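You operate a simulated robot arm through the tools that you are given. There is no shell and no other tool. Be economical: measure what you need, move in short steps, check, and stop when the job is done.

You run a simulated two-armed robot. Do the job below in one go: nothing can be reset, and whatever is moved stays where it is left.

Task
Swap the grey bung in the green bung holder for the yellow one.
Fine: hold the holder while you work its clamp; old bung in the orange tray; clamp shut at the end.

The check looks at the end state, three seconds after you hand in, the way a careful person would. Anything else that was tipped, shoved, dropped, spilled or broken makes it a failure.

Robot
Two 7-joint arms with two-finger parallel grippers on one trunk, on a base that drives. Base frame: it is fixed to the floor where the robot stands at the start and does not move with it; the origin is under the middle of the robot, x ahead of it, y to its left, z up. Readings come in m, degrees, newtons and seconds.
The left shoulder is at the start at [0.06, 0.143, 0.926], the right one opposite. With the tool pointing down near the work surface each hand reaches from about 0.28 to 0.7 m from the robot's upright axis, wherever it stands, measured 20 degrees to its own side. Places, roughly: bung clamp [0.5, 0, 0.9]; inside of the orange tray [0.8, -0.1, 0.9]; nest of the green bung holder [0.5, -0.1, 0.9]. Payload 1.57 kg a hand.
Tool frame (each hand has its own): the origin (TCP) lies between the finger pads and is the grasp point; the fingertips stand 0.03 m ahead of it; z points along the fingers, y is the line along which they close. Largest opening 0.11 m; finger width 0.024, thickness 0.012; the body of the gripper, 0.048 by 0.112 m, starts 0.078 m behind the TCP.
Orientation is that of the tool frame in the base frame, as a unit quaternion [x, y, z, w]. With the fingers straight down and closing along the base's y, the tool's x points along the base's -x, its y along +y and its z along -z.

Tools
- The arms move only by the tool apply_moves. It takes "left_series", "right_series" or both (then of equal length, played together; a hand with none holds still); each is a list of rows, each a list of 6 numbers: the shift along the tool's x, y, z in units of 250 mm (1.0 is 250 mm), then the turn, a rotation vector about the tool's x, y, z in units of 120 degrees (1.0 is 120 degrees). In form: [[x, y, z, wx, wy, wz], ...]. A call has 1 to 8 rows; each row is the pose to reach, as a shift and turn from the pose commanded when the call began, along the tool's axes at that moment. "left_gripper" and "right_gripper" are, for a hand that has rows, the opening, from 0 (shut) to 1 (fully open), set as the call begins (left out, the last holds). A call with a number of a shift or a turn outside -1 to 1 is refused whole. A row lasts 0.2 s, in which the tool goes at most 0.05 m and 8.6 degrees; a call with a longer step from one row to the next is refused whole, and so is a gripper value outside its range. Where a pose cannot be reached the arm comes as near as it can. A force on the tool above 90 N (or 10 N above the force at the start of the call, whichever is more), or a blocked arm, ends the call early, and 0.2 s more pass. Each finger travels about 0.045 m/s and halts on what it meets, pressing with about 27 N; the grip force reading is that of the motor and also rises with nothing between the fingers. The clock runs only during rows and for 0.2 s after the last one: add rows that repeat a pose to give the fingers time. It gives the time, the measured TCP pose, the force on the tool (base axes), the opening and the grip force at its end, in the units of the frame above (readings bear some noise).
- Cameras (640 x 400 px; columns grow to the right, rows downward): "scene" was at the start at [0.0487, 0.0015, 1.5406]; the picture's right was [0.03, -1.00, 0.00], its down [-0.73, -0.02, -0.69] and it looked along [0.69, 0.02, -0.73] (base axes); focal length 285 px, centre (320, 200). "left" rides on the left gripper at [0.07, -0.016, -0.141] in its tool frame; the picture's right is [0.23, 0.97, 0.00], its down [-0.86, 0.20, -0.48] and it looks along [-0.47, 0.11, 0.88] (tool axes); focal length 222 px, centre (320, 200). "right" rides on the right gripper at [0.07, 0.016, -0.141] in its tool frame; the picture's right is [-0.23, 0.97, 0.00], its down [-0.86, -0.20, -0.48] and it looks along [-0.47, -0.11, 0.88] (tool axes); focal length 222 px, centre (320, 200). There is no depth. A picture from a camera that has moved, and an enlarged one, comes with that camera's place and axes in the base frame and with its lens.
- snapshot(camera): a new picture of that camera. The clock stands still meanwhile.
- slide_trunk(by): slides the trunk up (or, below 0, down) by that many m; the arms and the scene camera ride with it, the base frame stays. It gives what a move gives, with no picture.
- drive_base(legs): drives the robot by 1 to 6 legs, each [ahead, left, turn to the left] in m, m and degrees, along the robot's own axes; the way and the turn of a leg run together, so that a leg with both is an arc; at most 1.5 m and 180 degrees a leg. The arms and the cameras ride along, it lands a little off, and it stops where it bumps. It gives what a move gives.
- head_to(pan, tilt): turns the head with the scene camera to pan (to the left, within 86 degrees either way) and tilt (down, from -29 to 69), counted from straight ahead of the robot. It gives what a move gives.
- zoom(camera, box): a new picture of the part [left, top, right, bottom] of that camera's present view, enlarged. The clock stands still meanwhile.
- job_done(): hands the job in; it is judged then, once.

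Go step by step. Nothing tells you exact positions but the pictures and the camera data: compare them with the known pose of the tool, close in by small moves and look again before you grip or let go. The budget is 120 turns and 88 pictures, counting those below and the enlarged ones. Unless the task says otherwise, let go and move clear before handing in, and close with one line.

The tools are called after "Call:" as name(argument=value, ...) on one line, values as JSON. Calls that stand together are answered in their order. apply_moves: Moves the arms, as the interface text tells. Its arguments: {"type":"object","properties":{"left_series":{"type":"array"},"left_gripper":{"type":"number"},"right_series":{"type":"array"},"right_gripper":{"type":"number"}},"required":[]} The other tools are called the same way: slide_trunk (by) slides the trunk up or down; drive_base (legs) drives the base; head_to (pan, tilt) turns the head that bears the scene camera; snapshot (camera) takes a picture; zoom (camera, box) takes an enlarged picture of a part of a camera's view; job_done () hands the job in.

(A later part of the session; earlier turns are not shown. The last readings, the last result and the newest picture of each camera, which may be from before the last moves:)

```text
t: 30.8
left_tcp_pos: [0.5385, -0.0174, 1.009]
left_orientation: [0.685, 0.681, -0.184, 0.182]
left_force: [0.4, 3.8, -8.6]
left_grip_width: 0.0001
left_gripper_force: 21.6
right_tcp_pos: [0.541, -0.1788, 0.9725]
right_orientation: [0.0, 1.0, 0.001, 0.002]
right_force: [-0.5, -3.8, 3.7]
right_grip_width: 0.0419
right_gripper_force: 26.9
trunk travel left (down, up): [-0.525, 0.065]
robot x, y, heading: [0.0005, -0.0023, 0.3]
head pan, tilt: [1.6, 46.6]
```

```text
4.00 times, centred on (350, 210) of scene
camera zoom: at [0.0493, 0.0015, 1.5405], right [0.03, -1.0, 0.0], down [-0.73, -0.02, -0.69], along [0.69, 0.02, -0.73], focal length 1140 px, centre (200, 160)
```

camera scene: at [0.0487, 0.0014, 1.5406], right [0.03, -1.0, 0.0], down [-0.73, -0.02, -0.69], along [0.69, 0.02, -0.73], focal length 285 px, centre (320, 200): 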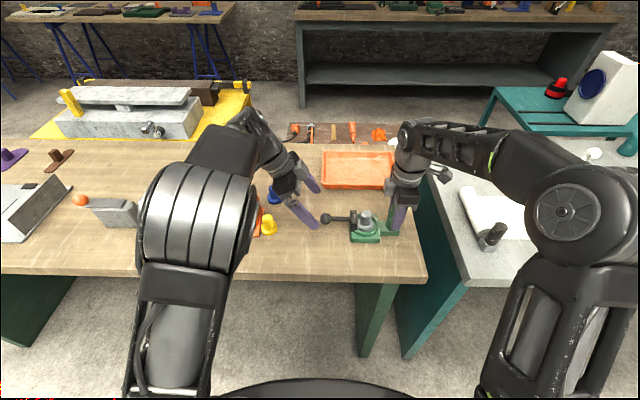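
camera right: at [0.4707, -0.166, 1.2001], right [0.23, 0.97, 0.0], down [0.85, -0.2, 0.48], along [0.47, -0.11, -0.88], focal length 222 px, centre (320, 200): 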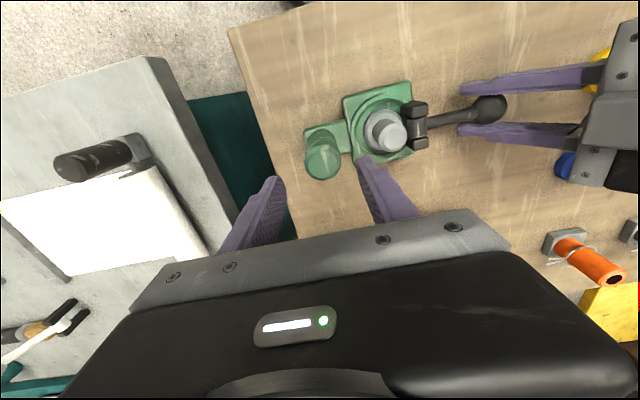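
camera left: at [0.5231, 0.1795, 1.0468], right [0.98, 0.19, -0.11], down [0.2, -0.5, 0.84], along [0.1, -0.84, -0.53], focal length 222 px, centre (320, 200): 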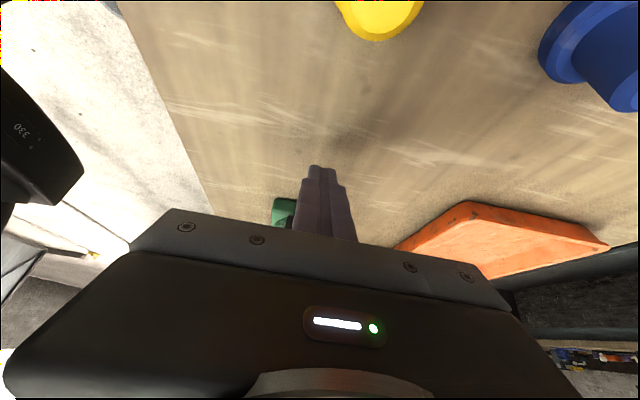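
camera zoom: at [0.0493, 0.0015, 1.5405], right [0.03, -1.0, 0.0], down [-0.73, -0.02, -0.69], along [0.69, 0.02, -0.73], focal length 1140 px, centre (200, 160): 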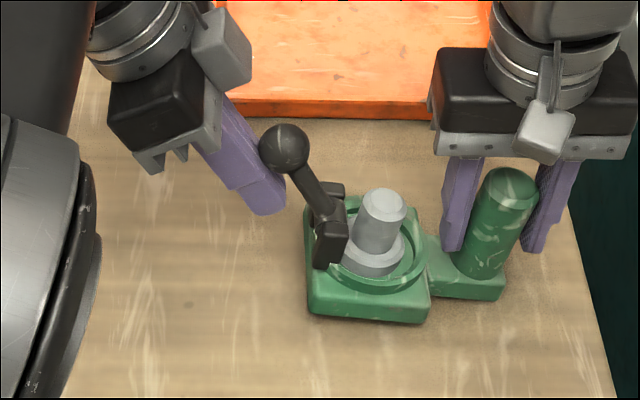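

Still slightly tilted and leaning on the finger. I'll back the left hand off further.

Call:
apply_moves(left_series=[[0.06, 0, 0.0, 0, 0, 0], [0.12, 0, 0.0, 0, 0, 0], [0.2, 0, 0, 0, 0, 0], [0.3, 0, 0, 0, 0, 0]])

Call:
zoom(camera="scene", box=[270, 160, 430, 260])

Call:
zoom(camera="left", box=[220, 100, 420, 225])

```text
t: 31.8
left_tcp_pos: [0.5389, 0.0492, 0.9718]
left_orientation: [0.685, 0.681, -0.184, 0.182]
left_force: [-0.6, -0.1, -0.7]
left_grip_width: 0.0
left_gripper_force: 21.3
right_tcp_pos: [0.5404, -0.1785, 0.9727]
right_orientation: [0.0, 1.0, -0.001, 0.0]
right_force: [0.2, 0.4, -5.7]
right_grip_width: 0.0341
right_gripper_force: 27.3
trunk travel left (down, up): [-0.525, 0.065]
robot x, y, heading: [0.0003, -0.0004, 0.3]
head pan, tilt: [1.6, 46.6]
```

```text
4.00 times, centred on (350, 210) of scene
camera zoom: at [0.0494, 0.0018, 1.5406], right [0.03, -1.0, 0.0], down [-0.73, -0.02, -0.69], along [0.69, 0.02, -0.73], focal length 1140 px, centre (200, 160)
```

zoom: 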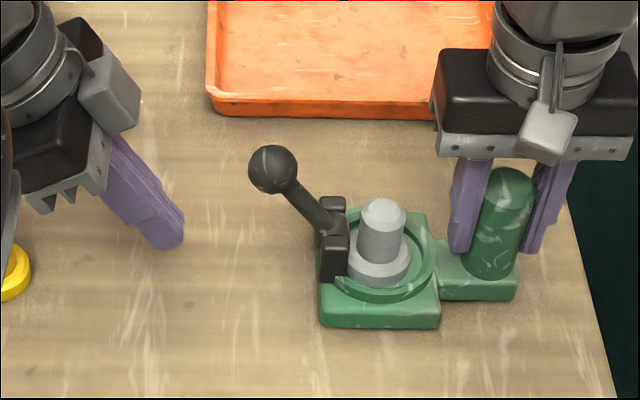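

```text
3.20 times, centred on (320, 162) of left
camera zoom: at [0.5237, 0.1782, 1.0591], right [0.98, 0.19, -0.11], down [0.2, -0.5, 0.84], along [0.1, -0.84, -0.53], focal length 711 px, centre (320, 320)
```

zoom: 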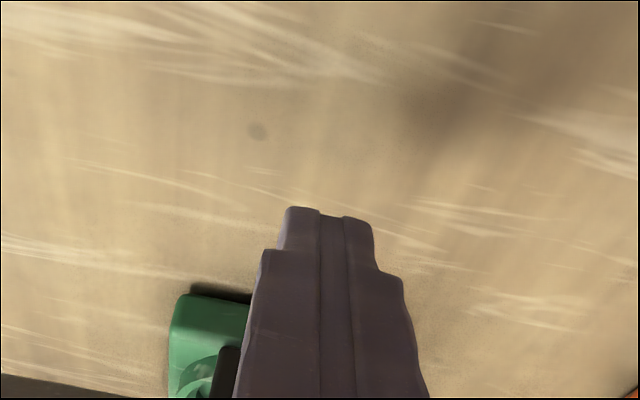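

The holder is flat again, with the lever at about 60° and apparently at its stop. I'll look at the nose and flange from the right camera.

Call:
zoom(camera="right", box=[320, 40, 480, 140])

Call:
zoom(camera="scene", box=[335, 195, 385, 245])

```text
4.00 times, centred on (400, 90) of right
camera zoom: at [0.4715, -0.1635, 1.1119], right [0.23, 0.97, 0.0], down [0.86, -0.2, 0.48], along [0.47, -0.11, -0.88], focal length 888 px, centre (0, 640)
```

zoom: 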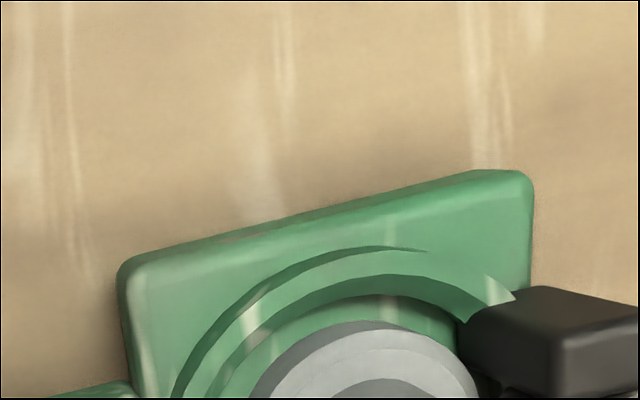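

```text
8.00 times, centred on (360, 220) of scene
camera zoom: at [0.0494, 0.0018, 1.5406], right [0.03, -1.0, 0.0], down [-0.73, -0.02, -0.69], along [0.69, 0.02, -0.73], focal length 2281 px, centre (0, 40)
```

zoom: 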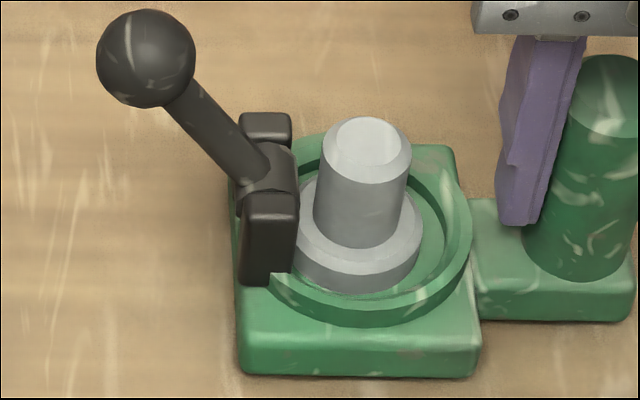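

The clamp seems open. I'll release the handle, raise the right hand and yaw it so that it can take the grey bung with the fingers along x, while also withdrawing the left hand.

Call:
apply_moves(right_series=[[0, 0, 0, 0, 0, 0], [0, 0, 0, 0, 0, 0], [0, 0, -0.1, 0, 0, 0], [0, 0, -0.2, 0, 0, 0], [0, 0, -0.3, 0, 0, 0], [0, 0, -0.38, 0, 0, -0.06], [0, 0, -0.4, 0, 0, -0.13], [0, 0, -0.4, 0, 0, -0.2]], right_gripper=0.55, left_series=[[0, 0, 0, 0, 0, 0], [0, 0, -0.1, 0, 0, 0], [0.1, 0, -0.2, 0, 0, 0], [0.2, 0, -0.3, 0, 0, 0], [0.2, 0, -0.3, 0, 0, 0], [0.2, 0, -0.3, 0, 0, 0], [0.2, 0, -0.3, 0, 0, 0], [0.2, 0, -0.3, 0, 0, 0]])

Call:
apply_moves(right_series=[[0, 0, 0, 0, 0, -0.07], [0, 0, 0, 0, 0, -0.14], [0, 0, 0, 0, 0, -0.21], [0, 0, 0, 0, 0, -0.28], [0, 0, 0, 0, 0, -0.35], [0, 0, 0, 0, 0, -0.42], [0, 0, 0, 0, 0, -0.49], [0, 0, 0, 0, 0, -0.55]])

Call:
snapshot(camera="right")

Call:
snapshot(camera="scene")

```text
t: 33.6
left_tcp_pos: [0.5287, 0.1231, 1.0115]
left_orientation: [0.686, 0.681, -0.183, 0.183]
left_force: [-0.4, 0.4, 0.9]
left_grip_width: 0.0001
left_gripper_force: 21.2
left hand out of reach, approached as far as the arm can: row 4, 5, 6, 7, 8
right_tcp_pos: [0.5394, -0.1803, 1.0727]
right_orientation: [-0.209, 0.978, 0.0, 0.0]
right_force: [-0.8, 0.1, -0.2]
right_grip_width: 0.0606
right_gripper_force: 0.1
trunk travel left (down, up): [-0.525, 0.065]
robot x, y, heading: [0.001, -0.0027, -0.2]
head pan, tilt: [1.6, 46.6]
```

```text
t: 35.4
left_tcp_pos: [0.5284, 0.1218, 1.0118]
left_orientation: [0.686, 0.681, -0.182, 0.183]
left_force: [-0.7, 0.1, -0.4]
left_grip_width: 0.0
left_gripper_force: 20.5
right_tcp_pos: [0.5409, -0.1807, 1.0725]
right_orientation: [0.708, -0.706, 0.0, -0.001]
right_force: [0.2, -0.3, -0.8]
right_grip_width: 0.0605
right_gripper_force: 0.1
trunk travel left (down, up): [-0.525, 0.065]
robot x, y, heading: [0.002, -0.002, -0.0]
head pan, tilt: [1.6, 46.6]
```

```text
49 pictures are left
camera right: at [0.5242, -0.25, 1.2124], right [-0.97, 0.22, 0.0], down [0.2, 0.86, 0.48], along [0.11, 0.47, -0.88], focal length 222 px, centre (320, 200)
```

right: 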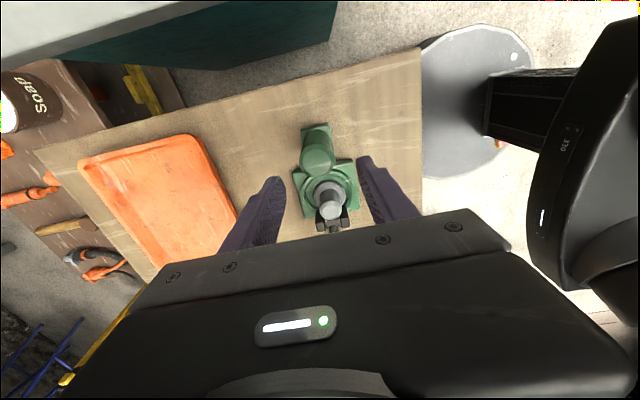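

```text
48 pictures are left
camera scene: at [0.0488, 0.0014, 1.5406], right [0.03, -1.0, 0.0], down [-0.73, -0.02, -0.69], along [0.69, 0.02, -0.73], focal length 285 px, centre (320, 200)
```

scene: 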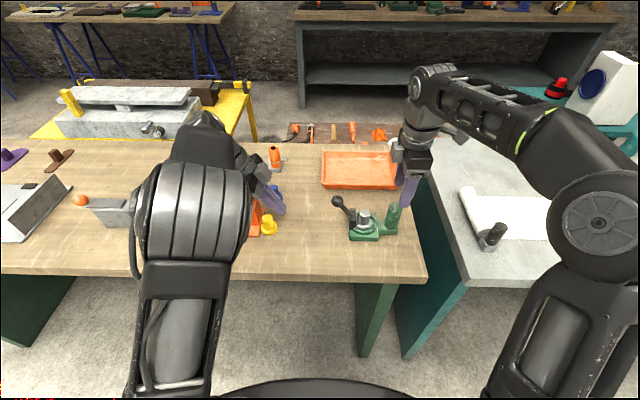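

Moving the right hand above the grey bung.

Call:
apply_moves(right_series=[[-0.1, 0, 0, 0, 0, 0], [-0.2, 0, 0, 0, 0, 0], [-0.3, 0, 0, 0, 0, 0], [-0.3, 0, 0, 0, 0, 0]])

Call:
zoom(camera="right", box=[240, 80, 400, 230])

Call:
zoom(camera="scene", box=[310, 160, 420, 250])

```text
t: 36.4
left_tcp_pos: [0.5288, 0.1232, 1.0117]
left_orientation: [0.685, 0.681, -0.182, 0.183]
left_force: [1.2, 0.2, 0.0]
left_grip_width: 0.0002
left_gripper_force: 21.6
right_tcp_pos: [0.5395, -0.1055, 1.0718]
right_orientation: [0.707, -0.707, -0.001, 0.0]
right_force: [-0.1, 1.0, -0.6]
right_grip_width: 0.0605
right_gripper_force: 0.1
trunk travel left (down, up): [-0.525, 0.065]
robot x, y, heading: [-0.0004, 0.0009, -0.0]
head pan, tilt: [1.6, 46.6]
```

```text
2.67 times, centred on (320, 155) of right
camera zoom: at [0.5234, -0.1746, 1.2128], right [-0.97, 0.23, 0.0], down [0.2, 0.85, 0.48], along [0.11, 0.47, -0.88], focal length 592 px, centre (320, 320)
```

zoom: 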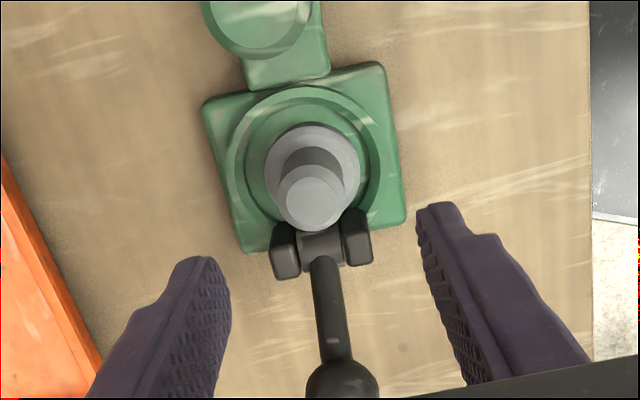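

```text
4.44 times, centred on (365, 205) of scene
camera zoom: at [0.0487, 0.0011, 1.5406], right [0.03, -1.0, 0.0], down [-0.73, -0.02, -0.69], along [0.69, 0.02, -0.73], focal length 1267 px, centre (120, 178)
```

zoom: 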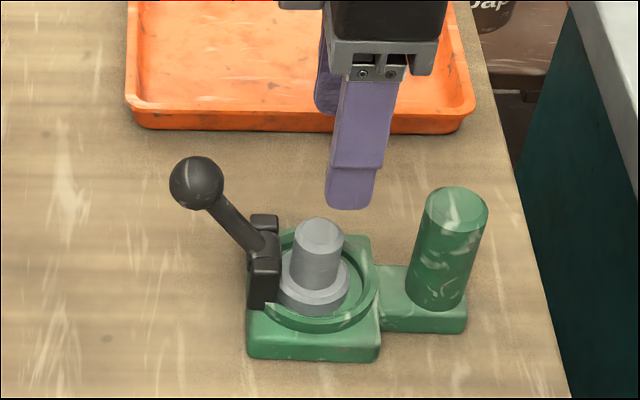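

The bung axis is at (0.543, -0.103). Correcting slightly and descending onto the knob.

Call:
apply_moves(right_series=[[-0.008, -0.014, 0.1, 0, 0, 0], [-0.008, -0.014, 0.2, 0, 0, 0], [-0.008, -0.014, 0.3, 0, 0, 0], [-0.008, -0.014, 0.4, 0, 0, 0], [-0.008, -0.014, 0.4, 0, 0, 0]])

Call:
zoom(camera="scene", box=[310, 160, 420, 250])

Call:
snapshot(camera="right")

```text
t: 37.6
left_tcp_pos: [0.5293, 0.1236, 1.0114]
left_orientation: [0.685, 0.682, -0.181, 0.184]
left_force: [0.0, -0.3, 0.3]
left_grip_width: 0.0001
left_gripper_force: 21.2
right_tcp_pos: [0.5428, -0.1031, 0.972]
right_orientation: [-0.706, 0.708, 0.0, 0.0]
right_force: [-1.1, 0.4, -0.3]
right_grip_width: 0.0605
right_gripper_force: 0.0
trunk travel left (down, up): [-0.525, 0.065]
robot x, y, heading: [0.0029, -0.001, -0.2]
head pan, tilt: [1.6, 46.6]
```

```text
4.44 times, centred on (365, 205) of scene
camera zoom: at [0.0486, 0.0015, 1.5406], right [0.03, -1.0, 0.0], down [-0.73, -0.02, -0.69], along [0.69, 0.02, -0.73], focal length 1267 px, centre (120, 178)
```

zoom: 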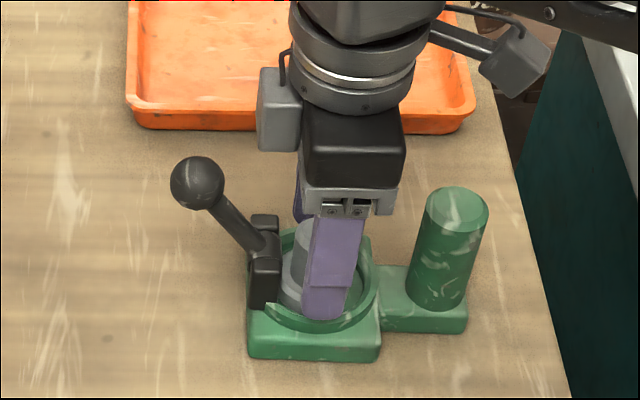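

```text
44 pictures are left
camera right: at [0.5271, -0.1727, 1.1126], right [-0.97, 0.23, 0.0], down [0.2, 0.85, 0.48], along [0.11, 0.47, -0.88], focal length 222 px, centre (320, 200)
```

right: 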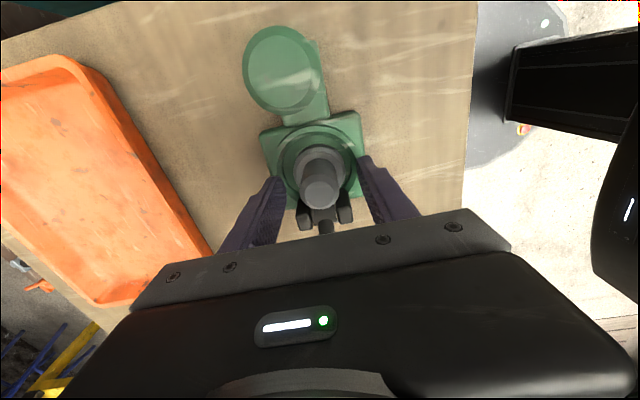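

The fingers straddle the knob. Closing, then a small lift as a test.

Call:
apply_moves(right_series=[[0, 0, 0, 0, 0, 0], [0, 0, 0, 0, 0, 0], [0, 0, 0, 0, 0, 0], [0, 0, 0, 0, 0, 0], [0, 0, 0, 0, 0, 0]], right_gripper=0)

Call:
apply_moves(right_series=[[0, 0, -0.02, 0, 0, 0], [0, 0, -0.04, 0, 0, 0], [0, 0, -0.06, 0, 0, 0]])

Call:
zoom(camera="scene", box=[310, 160, 420, 250])

```text
t: 38.8
left_tcp_pos: [0.53, 0.1222, 1.0121]
left_orientation: [0.686, 0.681, -0.182, 0.183]
left_force: [-0.5, 0.9, -0.2]
left_grip_width: 0.0
left_gripper_force: 21.2
right_tcp_pos: [0.5438, -0.1032, 0.9728]
right_orientation: [0.708, -0.707, 0.0, 0.0]
right_force: [0.5, 0.7, -0.5]
right_grip_width: 0.0273
right_gripper_force: 27.3
trunk travel left (down, up): [-0.525, 0.065]
robot x, y, heading: [0.0007, 0.0026, 0.2]
head pan, tilt: [1.6, 46.6]
```

```text
t: 39.6
left_tcp_pos: [0.5289, 0.1221, 1.0117]
left_orientation: [0.686, 0.681, -0.182, 0.182]
left_force: [0.3, 0.7, -0.9]
left_grip_width: 0.0003
left_gripper_force: 21.7
right_tcp_pos: [0.5426, -0.1036, 0.9871]
right_orientation: [-0.707, 0.708, 0.0, 0.0]
right_force: [-0.2, 0.6, -0.1]
right_grip_width: 0.0272
right_gripper_force: 27.3
trunk travel left (down, up): [-0.525, 0.065]
robot x, y, heading: [-0.0022, -0.0024, 0.1]
head pan, tilt: [1.6, 46.6]
```

```text
4.44 times, centred on (365, 205) of scene
camera zoom: at [0.0487, 0.0014, 1.5406], right [0.03, -1.0, 0.0], down [-0.73, -0.02, -0.69], along [0.69, 0.02, -0.73], focal length 1267 px, centre (120, 178)
```

zoom: 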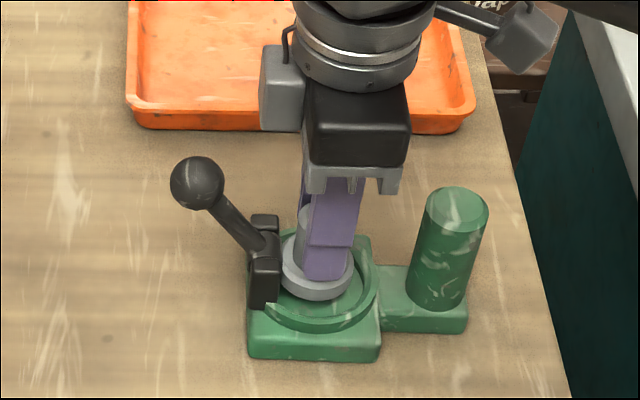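

The grey bung comes out freely and the holder stays put. Lifting it clear and reaching toward the tray.

Call:
apply_moves(right_series=[[0, 0, -0.1, 0, 0, 0], [0, 0, -0.2, 0, 0, 0], [0, 0, -0.28, 0, 0, 0], [0, -0.16, -0.28, 0, 0, 0], [0, -0.32, -0.28, 0, 0, 0], [0, -0.48, -0.28, 0, 0, 0], [0, -0.64, -0.28, 0, 0, 0], [0, -0.8, -0.26, 0, 0, 0]])

Call:
snapshot(camera="scene")

```text
t: 41.4
left_tcp_pos: [0.5294, 0.1235, 1.0108]
left_orientation: [0.685, 0.681, -0.182, 0.183]
left_force: [-0.5, 0.1, -1.1]
left_grip_width: 0.0002
left_gripper_force: 21.3
right_tcp_pos: [0.5833, -0.1034, 1.058]
right_orientation: [0.707, -0.707, 0.0, -0.001]
right_force: [-0.3, 0.0, -0.3]
right_grip_width: 0.0277
right_gripper_force: 27.1
right hand out of reach, approached as far as the arm can: row 5, 6, 7, 8
trunk travel left (down, up): [-0.525, 0.065]
robot x, y, heading: [-0.0001, -0.0012, 0.0]
head pan, tilt: [1.6, 46.6]
```

```text
42 pictures are left
camera scene: at [0.0488, 0.0019, 1.5406], right [0.03, -1.0, 0.0], down [-0.73, -0.02, -0.69], along [0.69, 0.02, -0.73], focal length 285 px, centre (320, 200)
```

scene: 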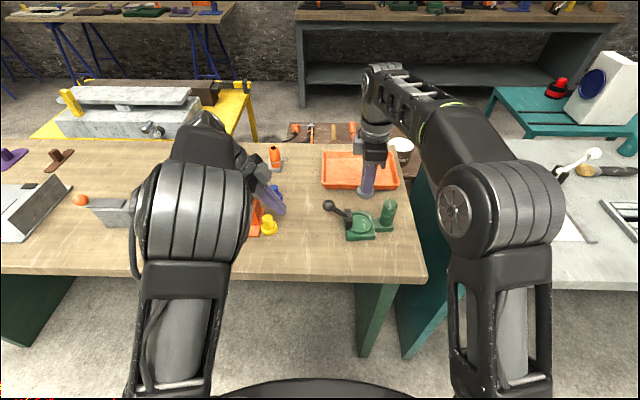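

The right hand can't reach the tray from here at this height. I'll raise the trunk for clearance, then drive diagonally ahead and to the left, away from the table's right leg.

Call:
slide_trunk(by=0.06)

Call:
drive_base(legs=[[0.13, 0.1, 0]])

Call:
snapshot(camera="scene")

```text
t: 42.4
left_tcp_pos: [0.5287, 0.1229, 1.0721]
left_orientation: [0.685, 0.682, -0.182, 0.183]
left_force: [-0.3, 0.2, -0.5]
left_grip_width: 0.0
left_gripper_force: 21.0
right_tcp_pos: [0.5827, -0.1032, 1.1169]
right_orientation: [-0.707, 0.707, 0.0, 0.0]
right_force: [-0.1, 0.2, -0.6]
right_grip_width: 0.0275
right_gripper_force: 27.0
trunk travel left (down, up): [-0.585, 0.005]
robot x, y, heading: [-0.0018, -0.0013, 0.3]
head pan, tilt: [1.6, 46.6]
```

```text
t: 43.8
left_tcp_pos: [0.659, 0.2252, 1.0702]
left_orientation: [0.684, 0.682, -0.182, 0.183]
left_force: [-0.1, 0.0, -0.6]
left_grip_width: 0.0
left_gripper_force: 21.3
right_tcp_pos: [0.7132, -0.0004, 1.1175]
right_orientation: [0.708, -0.706, -0.001, 0.0]
right_force: [-0.1, 1.2, -0.9]
right_grip_width: 0.0276
right_gripper_force: 26.7
trunk travel left (down, up): [-0.585, 0.005]
robot x, y, heading: [0.1277, 0.102, 0.2]
head pan, tilt: [1.6, 46.6]
```

```text
41 pictures are left
camera scene: at [0.1792, 0.1028, 1.6005], right [0.03, -1.0, 0.0], down [-0.73, -0.02, -0.69], along [0.69, 0.02, -0.73], focal length 285 px, centre (320, 200)
```

scene: 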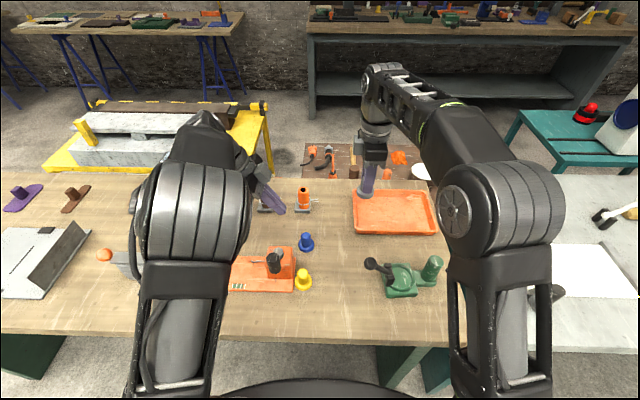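

The drive went well; the tray centre is about (0.78, -0.115). Moving the bung over the tray and lowering.

Call:
apply_moves(right_series=[[0.1, -0.08, 0, 0, 0, 0], [0.2, -0.16, 0, 0, 0, 0], [0.3, -0.25, 0, 0, 0, 0], [0.4, -0.25, 0, 0, 0, 0], [0.4, -0.25, 0.15, 0, 0, 0], [0.4, -0.25, 0.3, 0, 0, 0], [0.4, -0.25, 0.44, 0, 0, 0]])

Call:
zoom(camera="scene", box=[320, 150, 460, 250])

Call:
snapshot(camera="right")

```text
t: 45.4
left_tcp_pos: [0.6566, 0.2255, 1.0713]
left_orientation: [0.685, 0.682, -0.182, 0.183]
left_force: [0.7, 0.5, 1.3]
left_grip_width: 0.0
left_gripper_force: 20.7
right_tcp_pos: [0.7732, -0.1006, 1.0066]
right_orientation: [0.708, -0.706, 0.001, -0.001]
right_force: [-0.3, 0.6, 0.1]
right_grip_width: 0.0273
right_gripper_force: 27.3
right hand out of reach, approached as far as the arm can: row 1, 2, 3, 4, 5
trunk travel left (down, up): [-0.585, 0.005]
robot x, y, heading: [0.1286, 0.1014, 0.1]
head pan, tilt: [1.6, 46.6]
```

```text
4.00 times, centred on (390, 200) of scene
camera zoom: at [0.1771, 0.1027, 1.6007], right [0.03, -1.0, 0.0], down [-0.73, -0.02, -0.69], along [0.69, 0.02, -0.73], focal length 1140 px, centre (40, 200)
```

zoom: 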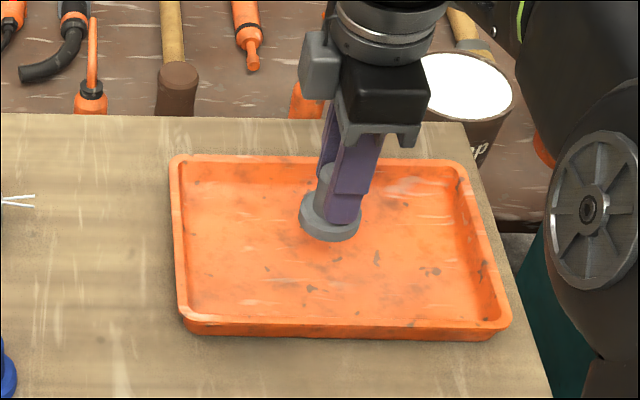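

```text
39 pictures are left
camera right: at [0.7566, -0.1696, 1.1475], right [-0.97, 0.22, 0.0], down [0.2, 0.86, 0.48], along [0.11, 0.47, -0.88], focal length 222 px, centre (320, 200)
```

right: 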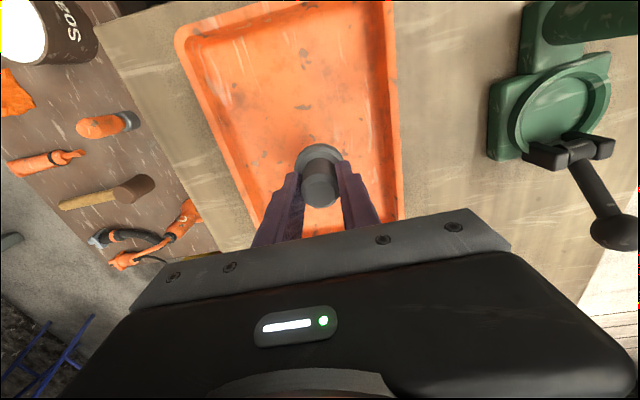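

The bung is above the tray interior. Lowering carefully.

Call:
apply_moves(right_series=[[0, 0, 0.06, 0, 0, 0], [0, 0, 0.1, 0, 0, 0], [0, 0, 0.13, 0, 0, 0], [0, 0, 0.145, 0, 0, 0]])

Call:
zoom(camera="scene", box=[360, 180, 440, 230])

```text
t: 46.4
left_tcp_pos: [0.6567, 0.224, 1.072]
left_orientation: [0.684, 0.682, -0.183, 0.183]
left_force: [-0.2, 0.7, 0.2]
left_grip_width: 0.0
left_gripper_force: 21.0
right_tcp_pos: [0.7737, -0.1012, 0.9723]
right_orientation: [0.708, -0.706, 0.001, 0.0]
right_force: [0.4, -0.5, -0.4]
right_grip_width: 0.0276
right_gripper_force: 26.8
trunk travel left (down, up): [-0.585, 0.005]
robot x, y, heading: [0.1296, 0.1, 0.0]
head pan, tilt: [1.6, 46.6]
```

```text
8.00 times, centred on (400, 205) of scene
camera zoom: at [0.1778, 0.1017, 1.6006], right [0.03, -1.0, 0.0], down [-0.73, -0.02, -0.69], along [0.69, 0.02, -0.73], focal length 2281 px, centre (-320, 160)
```

zoom: 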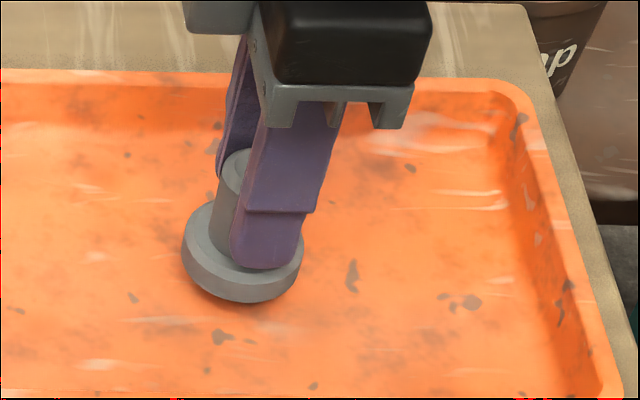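

Almost touching; a few more millimetres while watching the force.

Call:
apply_moves(right_series=[[0, 0, 0.01, 0, 0, 0], [0, 0, 0.02, 0, 0, 0]])

Call:
apply_moves(right_series=[[0, 0, 0.008, 0, 0, 0], [0, 0, 0.016, 0, 0, 0]])

```text
t: 47.0
left_tcp_pos: [0.6567, 0.2243, 1.0719]
left_orientation: [0.684, 0.682, -0.182, 0.183]
left_force: [0.1, -0.1, -0.4]
left_grip_width: 0.0
left_gripper_force: 21.4
right_tcp_pos: [0.7747, -0.1008, 0.9648]
right_orientation: [0.708, -0.706, 0.0, -0.001]
right_force: [-0.4, -0.3, -1.2]
right_grip_width: 0.0274
right_gripper_force: 27.3
trunk travel left (down, up): [-0.585, 0.005]
robot x, y, heading: [0.1258, 0.1003, 0.1]
head pan, tilt: [1.6, 46.6]
```

```text
t: 47.6
left_tcp_pos: [0.6581, 0.225, 1.0714]
left_orientation: [0.684, 0.682, -0.182, 0.184]
left_force: [0.5, 0.6, 0.3]
left_grip_width: 0.0
left_gripper_force: 21.5
right_tcp_pos: [0.7751, -0.1006, 0.9627]
right_orientation: [0.708, -0.706, 0.0, -0.001]
right_force: [-0.5, -0.4, -0.9]
right_grip_width: 0.0275
right_gripper_force: 27.2
trunk travel left (down, up): [-0.585, 0.005]
robot x, y, heading: [0.1273, 0.1019, 0.4]
head pan, tilt: [1.6, 46.6]
```

Call:
apply_moves(right_series=[[0, 0, 0.008, 0, 0, 0], [0, 0, 0.012, 0, 0, 0]])

Call:
zoom(camera="scene", box=[360, 180, 440, 230])

```text
t: 48.2
left_tcp_pos: [0.659, 0.2245, 1.0703]
left_orientation: [0.684, 0.682, -0.181, 0.183]
left_force: [0.6, 0.1, -0.2]
left_grip_width: 0.0
left_gripper_force: 21.3
right_tcp_pos: [0.7756, -0.101, 0.9599]
right_orientation: [0.708, -0.706, 0.0, 0.0]
right_force: [-0.7, 0.2, -0.8]
right_grip_width: 0.0274
right_gripper_force: 27.3
trunk travel left (down, up): [-0.585, 0.005]
robot x, y, heading: [0.1313, 0.1038, 0.1]
head pan, tilt: [1.6, 46.6]
```

```text
8.00 times, centred on (400, 205) of scene
camera zoom: at [0.1778, 0.1018, 1.6006], right [0.03, -1.0, 0.0], down [-0.73, -0.02, -0.69], along [0.69, 0.02, -0.73], focal length 2281 px, centre (-320, 160)
```

zoom: 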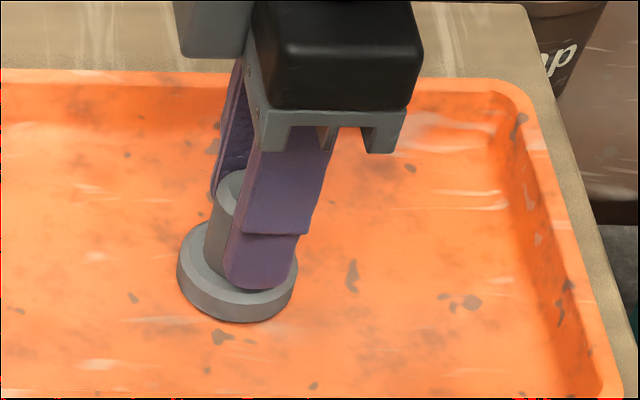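

Still no contact; bottom about 5 mm above the floor by my estimate. Continuing in 1–2 mm steps.

Call:
apply_moves(right_series=[[0, 0, 0.008, 0, 0, 0], [0, 0, 0.012, 0, 0, 0]])

Call:
apply_moves(right_series=[[0, 0, 0.006, 0, 0, 0], [0, 0, 0.01, 0, 0, 0]])

```text
t: 48.8
left_tcp_pos: [0.6573, 0.2241, 1.0713]
left_orientation: [0.684, 0.683, -0.182, 0.183]
left_force: [0.0, 0.0, 0.5]
left_grip_width: 0.0
left_gripper_force: 21.7
right_tcp_pos: [0.7761, -0.1017, 0.9568]
right_orientation: [0.708, -0.707, 0.001, -0.001]
right_force: [-0.2, -1.1, 3.0]
right_grip_width: 0.0272
right_gripper_force: 26.6
trunk travel left (down, up): [-0.585, 0.005]
robot x, y, heading: [0.1288, 0.1014, -0.1]
head pan, tilt: [1.6, 46.6]
```

```text
t: 49.4
left_tcp_pos: [0.6561, 0.2247, 1.0729]
left_orientation: [0.685, 0.682, -0.181, 0.184]
left_force: [0.6, -1.3, -0.2]
left_grip_width: 0.0001
left_gripper_force: 21.2
right_tcp_pos: [0.775, -0.1011, 0.9563]
right_orientation: [0.708, -0.707, 0.002, -0.002]
right_force: [0.2, -2.9, 17.0]
right_grip_width: 0.0273
right_gripper_force: 27.2
trunk travel left (down, up): [-0.585, 0.005]
robot x, y, heading: [0.1299, 0.1012, 0.1]
head pan, tilt: [1.6, 46.6]
```

Contact made (17 N). Releasing and rising straight up.

Call:
apply_moves(right_series=[[0, 0, -0.008, 0, 0, 0], [0, 0, -0.008, 0, 0, 0], [0, 0, -0.008, 0, 0, 0], [0, 0, -0.008, 0, 0, 0], [0, 0, -0.1, 0, 0, 0], [0, 0, -0.2, 0, 0, 0], [0, 0, -0.3, 0, 0, 0], [0, 0, -0.4, 0, 0, 0]], right_gripper=0.6)

Call:
snapshot(camera="scene")

```text
t: 51.2
left_tcp_pos: [0.6575, 0.2243, 1.0726]
left_orientation: [0.684, 0.682, -0.181, 0.184]
left_force: [-0.1, 0.0, -0.1]
left_grip_width: 0.0
left_gripper_force: 21.6
right_tcp_pos: [0.7746, -0.1006, 1.0549]
right_orientation: [0.708, -0.706, 0.001, -0.001]
right_force: [0.6, -0.1, -0.5]
right_grip_width: 0.066
right_gripper_force: 0.0
trunk travel left (down, up): [-0.585, 0.005]
robot x, y, heading: [0.1285, 0.0996, -0.1]
head pan, tilt: [1.6, 46.6]
```

```text
36 pictures are left
camera scene: at [0.1776, 0.1021, 1.6006], right [0.03, -1.0, 0.0], down [-0.73, -0.02, -0.69], along [0.69, 0.02, -0.73], focal length 285 px, centre (320, 200)
```

scene: 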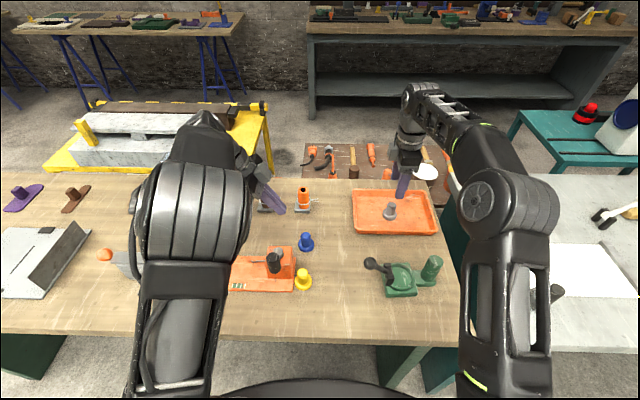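

The grey bung stands in the tray. Next is the yellow bung at about (0.537, 0.157); I'll move the left hand aside and bring the right hand over.

Call:
apply_moves(right_series=[[-0.14, 0.09, 0, 0, 0, 0], [-0.28, 0.18, 0, 0, 0, 0], [-0.42, 0.27, 0, 0, 0, 0], [-0.56, 0.36, 0, 0, 0, 0], [-0.72, 0.46, 0, 0, 0, 0]], left_series=[[0.09, 0, -0.05, 0, 0, 0], [0.18, 0, -0.1, 0, 0, 0], [0.27, 0, -0.15, 0, 0, 0], [0.36, 0, -0.2, 0, 0, 0], [0.417, 0, -0.24, 0, 0, 0]])

Call:
apply_moves(right_series=[[-0.1, 0.15, 0, 0, 0, 0], [-0.2, 0.3, 0, 0, 0, 0], [-0.3, 0.48, 0, 0, 0, 0], [-0.3, 0.48, 0, 0, 0, 0]])

Call:
snapshot(camera="right")

Call:
snapshot(camera="scene")

```text
t: 52.4
left_tcp_pos: [0.6091, 0.3079, 1.0827]
left_orientation: [0.684, 0.683, -0.178, 0.184]
left_force: [0.1, -0.5, -0.2]
left_grip_width: 0.0003
left_gripper_force: 21.3
left hand out of reach, approached as far as the arm can: row 1, 2, 3, 4, 5
right_tcp_pos: [0.6583, 0.0794, 1.0557]
right_orientation: [0.708, -0.706, 0.0, 0.0]
right_force: [-0.3, 0.6, -0.4]
right_grip_width: 0.066
right_gripper_force: 0.1
trunk travel left (down, up): [-0.585, 0.005]
robot x, y, heading: [0.1286, 0.0985, -0.0]
head pan, tilt: [1.6, 46.6]
```

```text
refused: row 3 steps farther than a row can; nothing moved
```

```text
35 pictures are left
camera right: at [0.6424, 0.0105, 1.1942], right [-0.97, 0.23, 0.0], down [0.2, 0.86, 0.48], along [0.11, 0.47, -0.88], focal length 222 px, centre (320, 200)
```

right: 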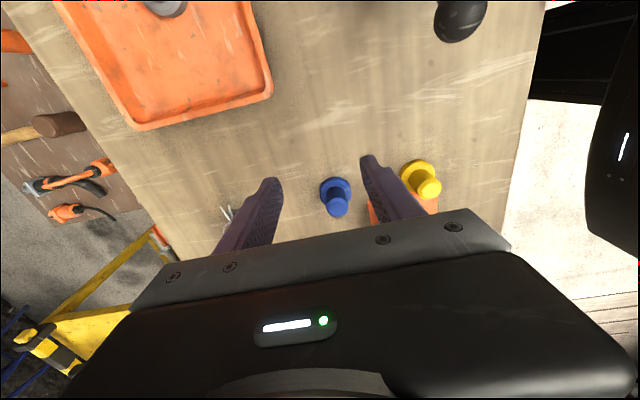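

```text
34 pictures are left
camera scene: at [0.177, 0.1031, 1.6006], right [0.03, -1.0, 0.0], down [-0.73, -0.02, -0.69], along [0.69, 0.02, -0.73], focal length 285 px, centre (320, 200)
```

scene: 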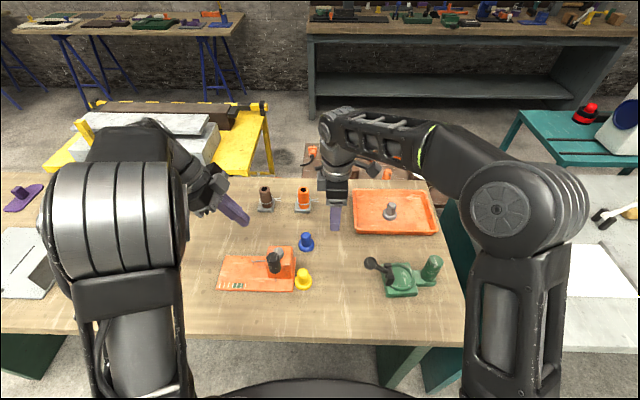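

Yellow bung is at about (0.54, 0.153). Moving above it.

Call:
apply_moves(right_series=[[-0.06, 0.1, 0, 0, 0, 0], [-0.12, 0.2, 0, 0, 0, 0], [-0.18, 0.3, 0, 0, 0, 0], [-0.24, 0.4, 0, 0, 0, 0], [-0.29, 0.472, 0, 0, 0, 0], [-0.29, 0.472, 0, 0, 0, 0]])

Call:
snapshot(camera="right")

Call:
zoom(camera="scene", box=[210, 200, 350, 310])

```text
t: 53.8
left_tcp_pos: [0.6097, 0.3066, 1.0817]
left_orientation: [0.684, 0.683, -0.178, 0.183]
left_force: [0.1, 0.2, 0.4]
left_grip_width: 0.0002
left_gripper_force: 21.7
right_tcp_pos: [0.5402, 0.1513, 1.0546]
right_orientation: [0.708, -0.706, 0.001, 0.0]
right_force: [-0.8, -0.6, -0.1]
right_grip_width: 0.0662
right_gripper_force: 0.0
trunk travel left (down, up): [-0.585, 0.005]
robot x, y, heading: [0.1284, 0.0988, 0.2]
head pan, tilt: [1.6, 46.6]
```

```text
33 pictures are left
camera right: at [0.5244, 0.0817, 1.194], right [-0.97, 0.22, 0.0], down [0.2, 0.86, 0.48], along [0.11, 0.47, -0.88], focal length 222 px, centre (320, 200)
```

right: 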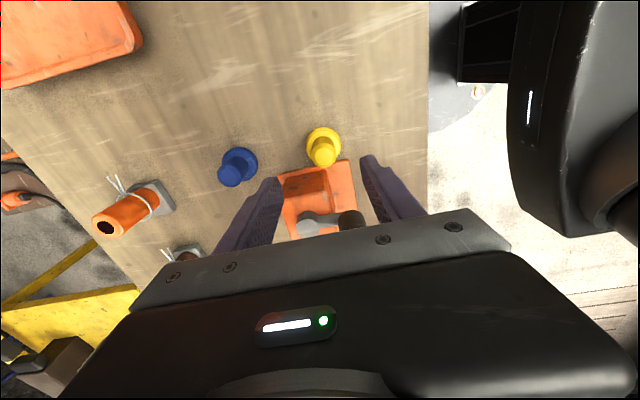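

```text
3.64 times, centred on (280, 255) of scene
camera zoom: at [0.178, 0.1017, 1.6006], right [0.03, -1.0, 0.0], down [-0.73, -0.02, -0.69], along [0.69, 0.02, -0.73], focal length 1037 px, centre (466, 0)
```

zoom: 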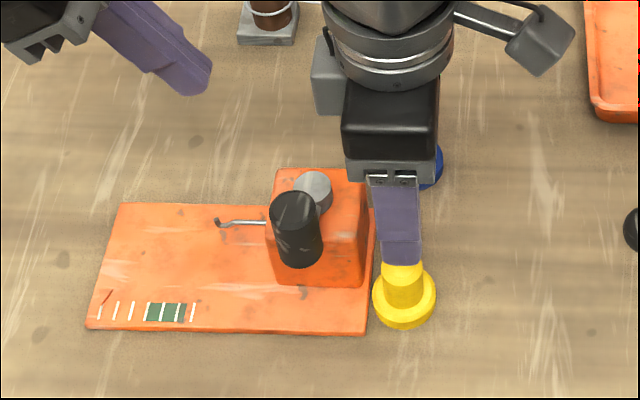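

Aligned with the yellow knob (0.537, 0.152). Descending and gripping.

Call:
apply_moves(right_series=[[0, 0.012, 0.1, 0, 0, 0], [0, 0.012, 0.2, 0, 0, 0], [0, 0.012, 0.3, 0, 0, 0], [0, 0.012, 0.36, 0, 0, 0], [0, 0.012, 0.395, 0, 0, 0], [0, 0.012, 0.395, 0, 0, 0]])

Call:
zoom(camera="scene", box=[250, 230, 350, 310])

Call:
zoom(camera="right", box=[240, 100, 400, 230])

```text
t: 55.2
left_tcp_pos: [0.6099, 0.3051, 1.0818]
left_orientation: [0.684, 0.683, -0.179, 0.184]
left_force: [-0.3, 0.2, -0.9]
left_grip_width: 0.0003
left_gripper_force: 21.0
right_tcp_pos: [0.5382, 0.1504, 0.9551]
right_orientation: [0.708, -0.706, 0.001, -0.001]
right_force: [-0.1, 0.0, 0.2]
right_grip_width: 0.066
right_gripper_force: 0.0
trunk travel left (down, up): [-0.585, 0.005]
robot x, y, heading: [0.1306, 0.1011, 0.1]
head pan, tilt: [1.6, 46.6]
```

```text
5.00 times, centred on (300, 270) of scene
camera zoom: at [0.1776, 0.1018, 1.6006], right [0.03, -1.0, 0.0], down [-0.73, -0.02, -0.69], along [0.69, 0.02, -0.73], focal length 1426 px, centre (420, -150)
```

zoom: 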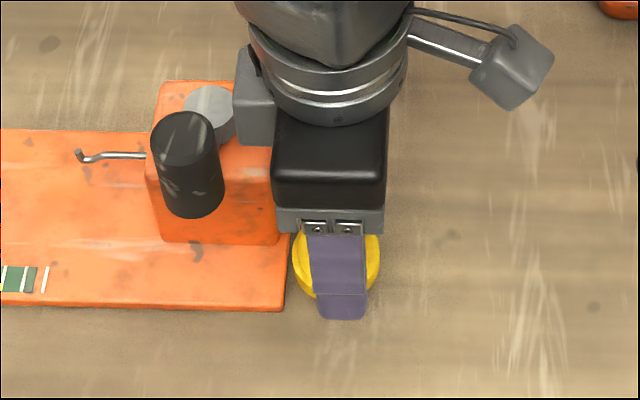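

```text
3.08 times, centred on (320, 165) of right
camera zoom: at [0.5219, 0.0811, 1.0949], right [-0.97, 0.22, 0.0], down [0.2, 0.86, 0.48], along [0.11, 0.47, -0.88], focal length 684 px, centre (320, 308)
```

zoom: 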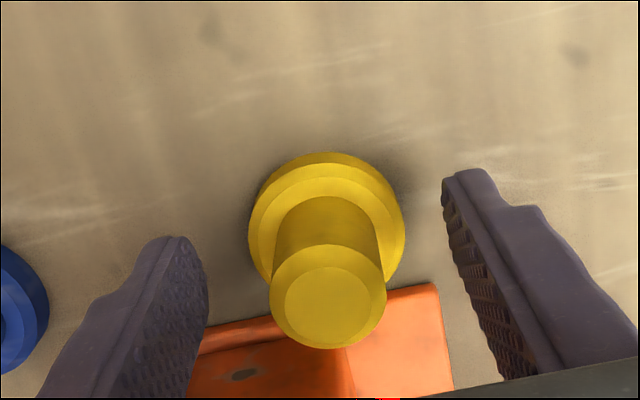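

Well straddled. Closing and lifting slightly.

Call:
apply_moves(right_series=[[-0.008, 0, 0, 0, 0, 0], [-0.008, 0, 0, 0, 0, 0], [-0.008, 0, 0, 0, 0, 0], [-0.008, 0, 0, 0, 0, 0], [-0.008, 0, 0, 0, 0, 0], [-0.008, 0, 0, 0, 0, 0]], right_gripper=0)

Call:
apply_moves(right_series=[[0, 0, -0.1, 0, 0, 0], [0, 0, -0.2, 0, 0, 0], [0, 0, -0.3, 0, 0, 0], [0, 0, -0.4, 0, 0, 0], [0, 0, -0.48, 0, 0, 0]])

Call:
zoom(camera="scene", box=[210, 180, 450, 330])

```text
t: 56.6
left_tcp_pos: [0.6103, 0.3055, 1.0822]
left_orientation: [0.684, 0.683, -0.179, 0.183]
left_force: [-0.1, 0.0, -0.2]
left_grip_width: 0.0
left_gripper_force: 21.2
right_tcp_pos: [0.5385, 0.1514, 0.956]
right_orientation: [0.708, -0.706, 0.001, 0.0]
right_force: [-0.6, -0.3, 1.3]
right_grip_width: 0.0271
right_gripper_force: 27.1
trunk travel left (down, up): [-0.585, 0.005]
robot x, y, heading: [0.1298, 0.1021, 0.3]
head pan, tilt: [1.6, 46.6]
```

```text
t: 57.8
left_tcp_pos: [0.6094, 0.3062, 1.0831]
left_orientation: [0.684, 0.683, -0.179, 0.184]
left_force: [0.9, -0.3, 1.0]
left_grip_width: 0.0001
left_gripper_force: 21.1
right_tcp_pos: [0.5372, 0.1529, 1.0743]
right_orientation: [0.709, -0.706, 0.001, -0.001]
right_force: [0.0, -0.8, -0.5]
right_grip_width: 0.027
right_gripper_force: 26.7
trunk travel left (down, up): [-0.585, 0.005]
robot x, y, heading: [0.1267, 0.101, 0.1]
head pan, tilt: [1.6, 46.6]
```

```text
2.67 times, centred on (330, 255) of scene
camera zoom: at [0.1775, 0.1018, 1.6006], right [0.03, -1.0, 0.0], down [-0.73, -0.02, -0.69], along [0.69, 0.02, -0.73], focal length 760 px, centre (293, 53)
```

zoom: 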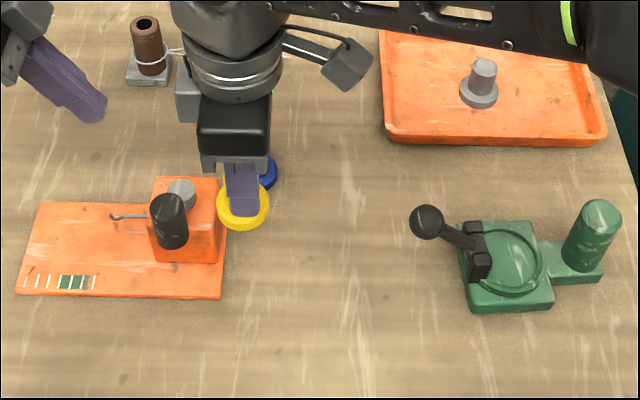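

Yellow bung held. I'll carry it around the lever ball (via x = 0.64) toward the nest.

Call:
apply_moves(right_series=[[0.12, -0.1, 0, 0, 0, 0], [0.25, -0.2, 0, 0, 0, 0], [0.38, -0.3, 0, 0, 0, 0], [0.5, -0.37, 0, 0, 0, 0], [0.61, -0.41, 0, 0, 0, 0]])

Call:
apply_moves(right_series=[[0.15, 0, 0, 0, 0, 0], [0.3, 0, 0, 0, 0, 0], [0.416, 0, 0, 0, 0, 0], [0.416, 0.12, 0, 0, 0, 0], [0.416, 0.25, 0, 0, 0, 0], [0.416, 0.37, 0, 0, 0, 0], [0.416, 0.37, 0, 0, 0, 0]])

Call:
zoom(camera="right", box=[220, 60, 420, 230])

Call:
zoom(camera="scene", box=[350, 220, 460, 310])

```text
t: 59.0
left_tcp_pos: [0.6105, 0.3065, 1.0825]
left_orientation: [0.684, 0.683, -0.177, 0.182]
left_force: [-0.3, -0.3, -0.2]
left_grip_width: 0.0
left_gripper_force: 21.5
right_tcp_pos: [0.6414, -0.0006, 1.0757]
right_orientation: [0.708, -0.706, 0.0, 0.001]
right_force: [-0.4, 0.1, 0.1]
right_grip_width: 0.0276
right_gripper_force: 26.7
trunk travel left (down, up): [-0.585, 0.005]
robot x, y, heading: [0.1272, 0.1009, -0.1]
head pan, tilt: [1.6, 46.6]
```

```text
t: 60.6
left_tcp_pos: [0.6108, 0.3065, 1.0818]
left_orientation: [0.683, 0.684, -0.178, 0.185]
left_force: [-0.1, 0.3, 1.1]
left_grip_width: 0.0
left_gripper_force: 20.8
right_tcp_pos: [0.5487, -0.1038, 1.0751]
right_orientation: [0.708, -0.706, 0.0, 0.0]
right_force: [-0.8, 0.4, -1.1]
right_grip_width: 0.0271
right_gripper_force: 26.7
trunk travel left (down, up): [-0.585, 0.005]
robot x, y, heading: [0.1281, 0.098, 0.1]
head pan, tilt: [1.6, 46.6]
```

```text
2.35 times, centred on (320, 145) of right
camera zoom: at [0.5329, -0.1731, 1.2147], right [-0.97, 0.22, 0.0], down [0.2, 0.86, 0.48], along [0.11, 0.47, -0.88], focal length 523 px, centre (320, 329)
```

zoom: 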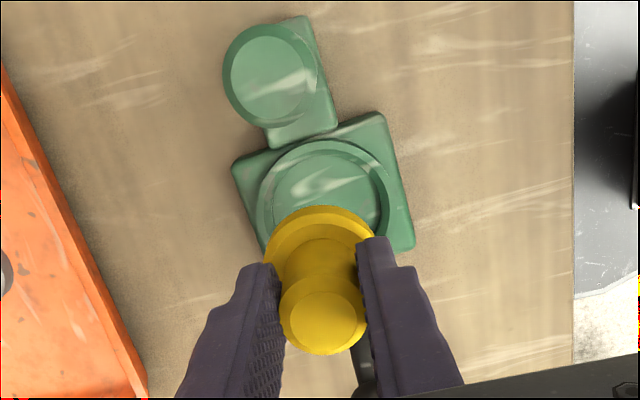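

```text
4.44 times, centred on (405, 265) of scene
camera zoom: at [0.1785, 0.1017, 1.6005], right [0.03, -1.0, 0.0], down [-0.73, -0.02, -0.69], along [0.69, 0.02, -0.73], focal length 1267 px, centre (-58, -89)
```

zoom: 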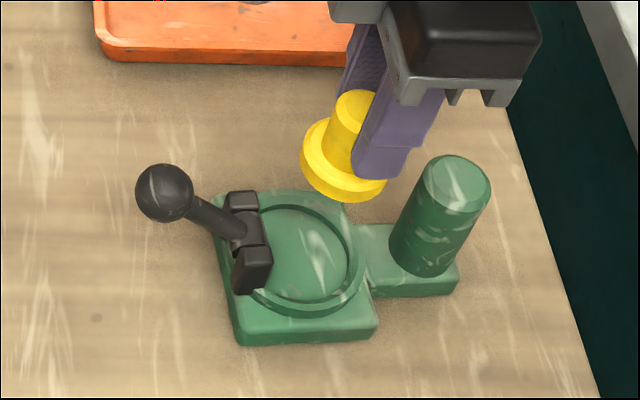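

Nest centre is about (0.546, -0.101). Fine correction and lowering to just above the recess.

Call:
apply_moves(right_series=[[0.0, 0.012, 0.1, 0, 0, 0], [0.0, 0.012, 0.2, 0, 0, 0], [0.0, 0.012, 0.28, 0, 0, 0], [0.0, 0.012, 0.33, 0, 0, 0], [0.0, 0.012, 0.33, 0, 0, 0]])

Call:
zoom(camera="scene", box=[370, 240, 440, 300])

Call:
zoom(camera="right", box=[260, 100, 380, 230])

```text
t: 61.8
left_tcp_pos: [0.6099, 0.3073, 1.0824]
left_orientation: [0.684, 0.683, -0.178, 0.183]
left_force: [0.2, 0.0, -0.3]
left_grip_width: 0.0
left_gripper_force: 21.1
right_tcp_pos: [0.5456, -0.1054, 0.9911]
right_orientation: [0.708, -0.706, 0.001, -0.001]
right_force: [0.3, 0.2, -0.5]
right_grip_width: 0.0272
right_gripper_force: 27.5
trunk travel left (down, up): [-0.585, 0.005]
robot x, y, heading: [0.127, 0.1038, 0.0]
head pan, tilt: [1.6, 46.6]
```

```text
6.67 times, centred on (405, 270) of scene
camera zoom: at [0.1776, 0.1018, 1.6006], right [0.03, -1.0, 0.0], down [-0.73, -0.02, -0.69], along [0.69, 0.02, -0.73], focal length 1901 px, centre (-247, -267)
```

zoom: 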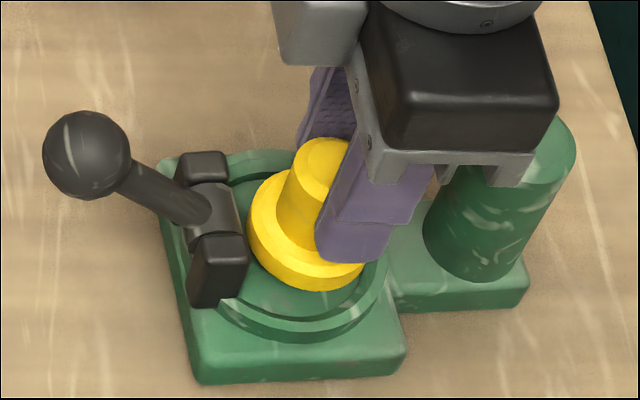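

```text
3.08 times, centred on (320, 165) of right
camera zoom: at [0.5298, -0.1732, 1.132], right [-0.97, 0.22, 0.0], down [0.2, 0.86, 0.48], along [0.11, 0.47, -0.88], focal length 684 px, centre (320, 308)
```

zoom: 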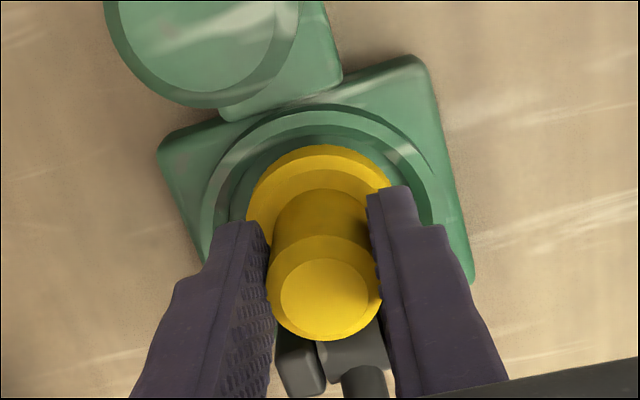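

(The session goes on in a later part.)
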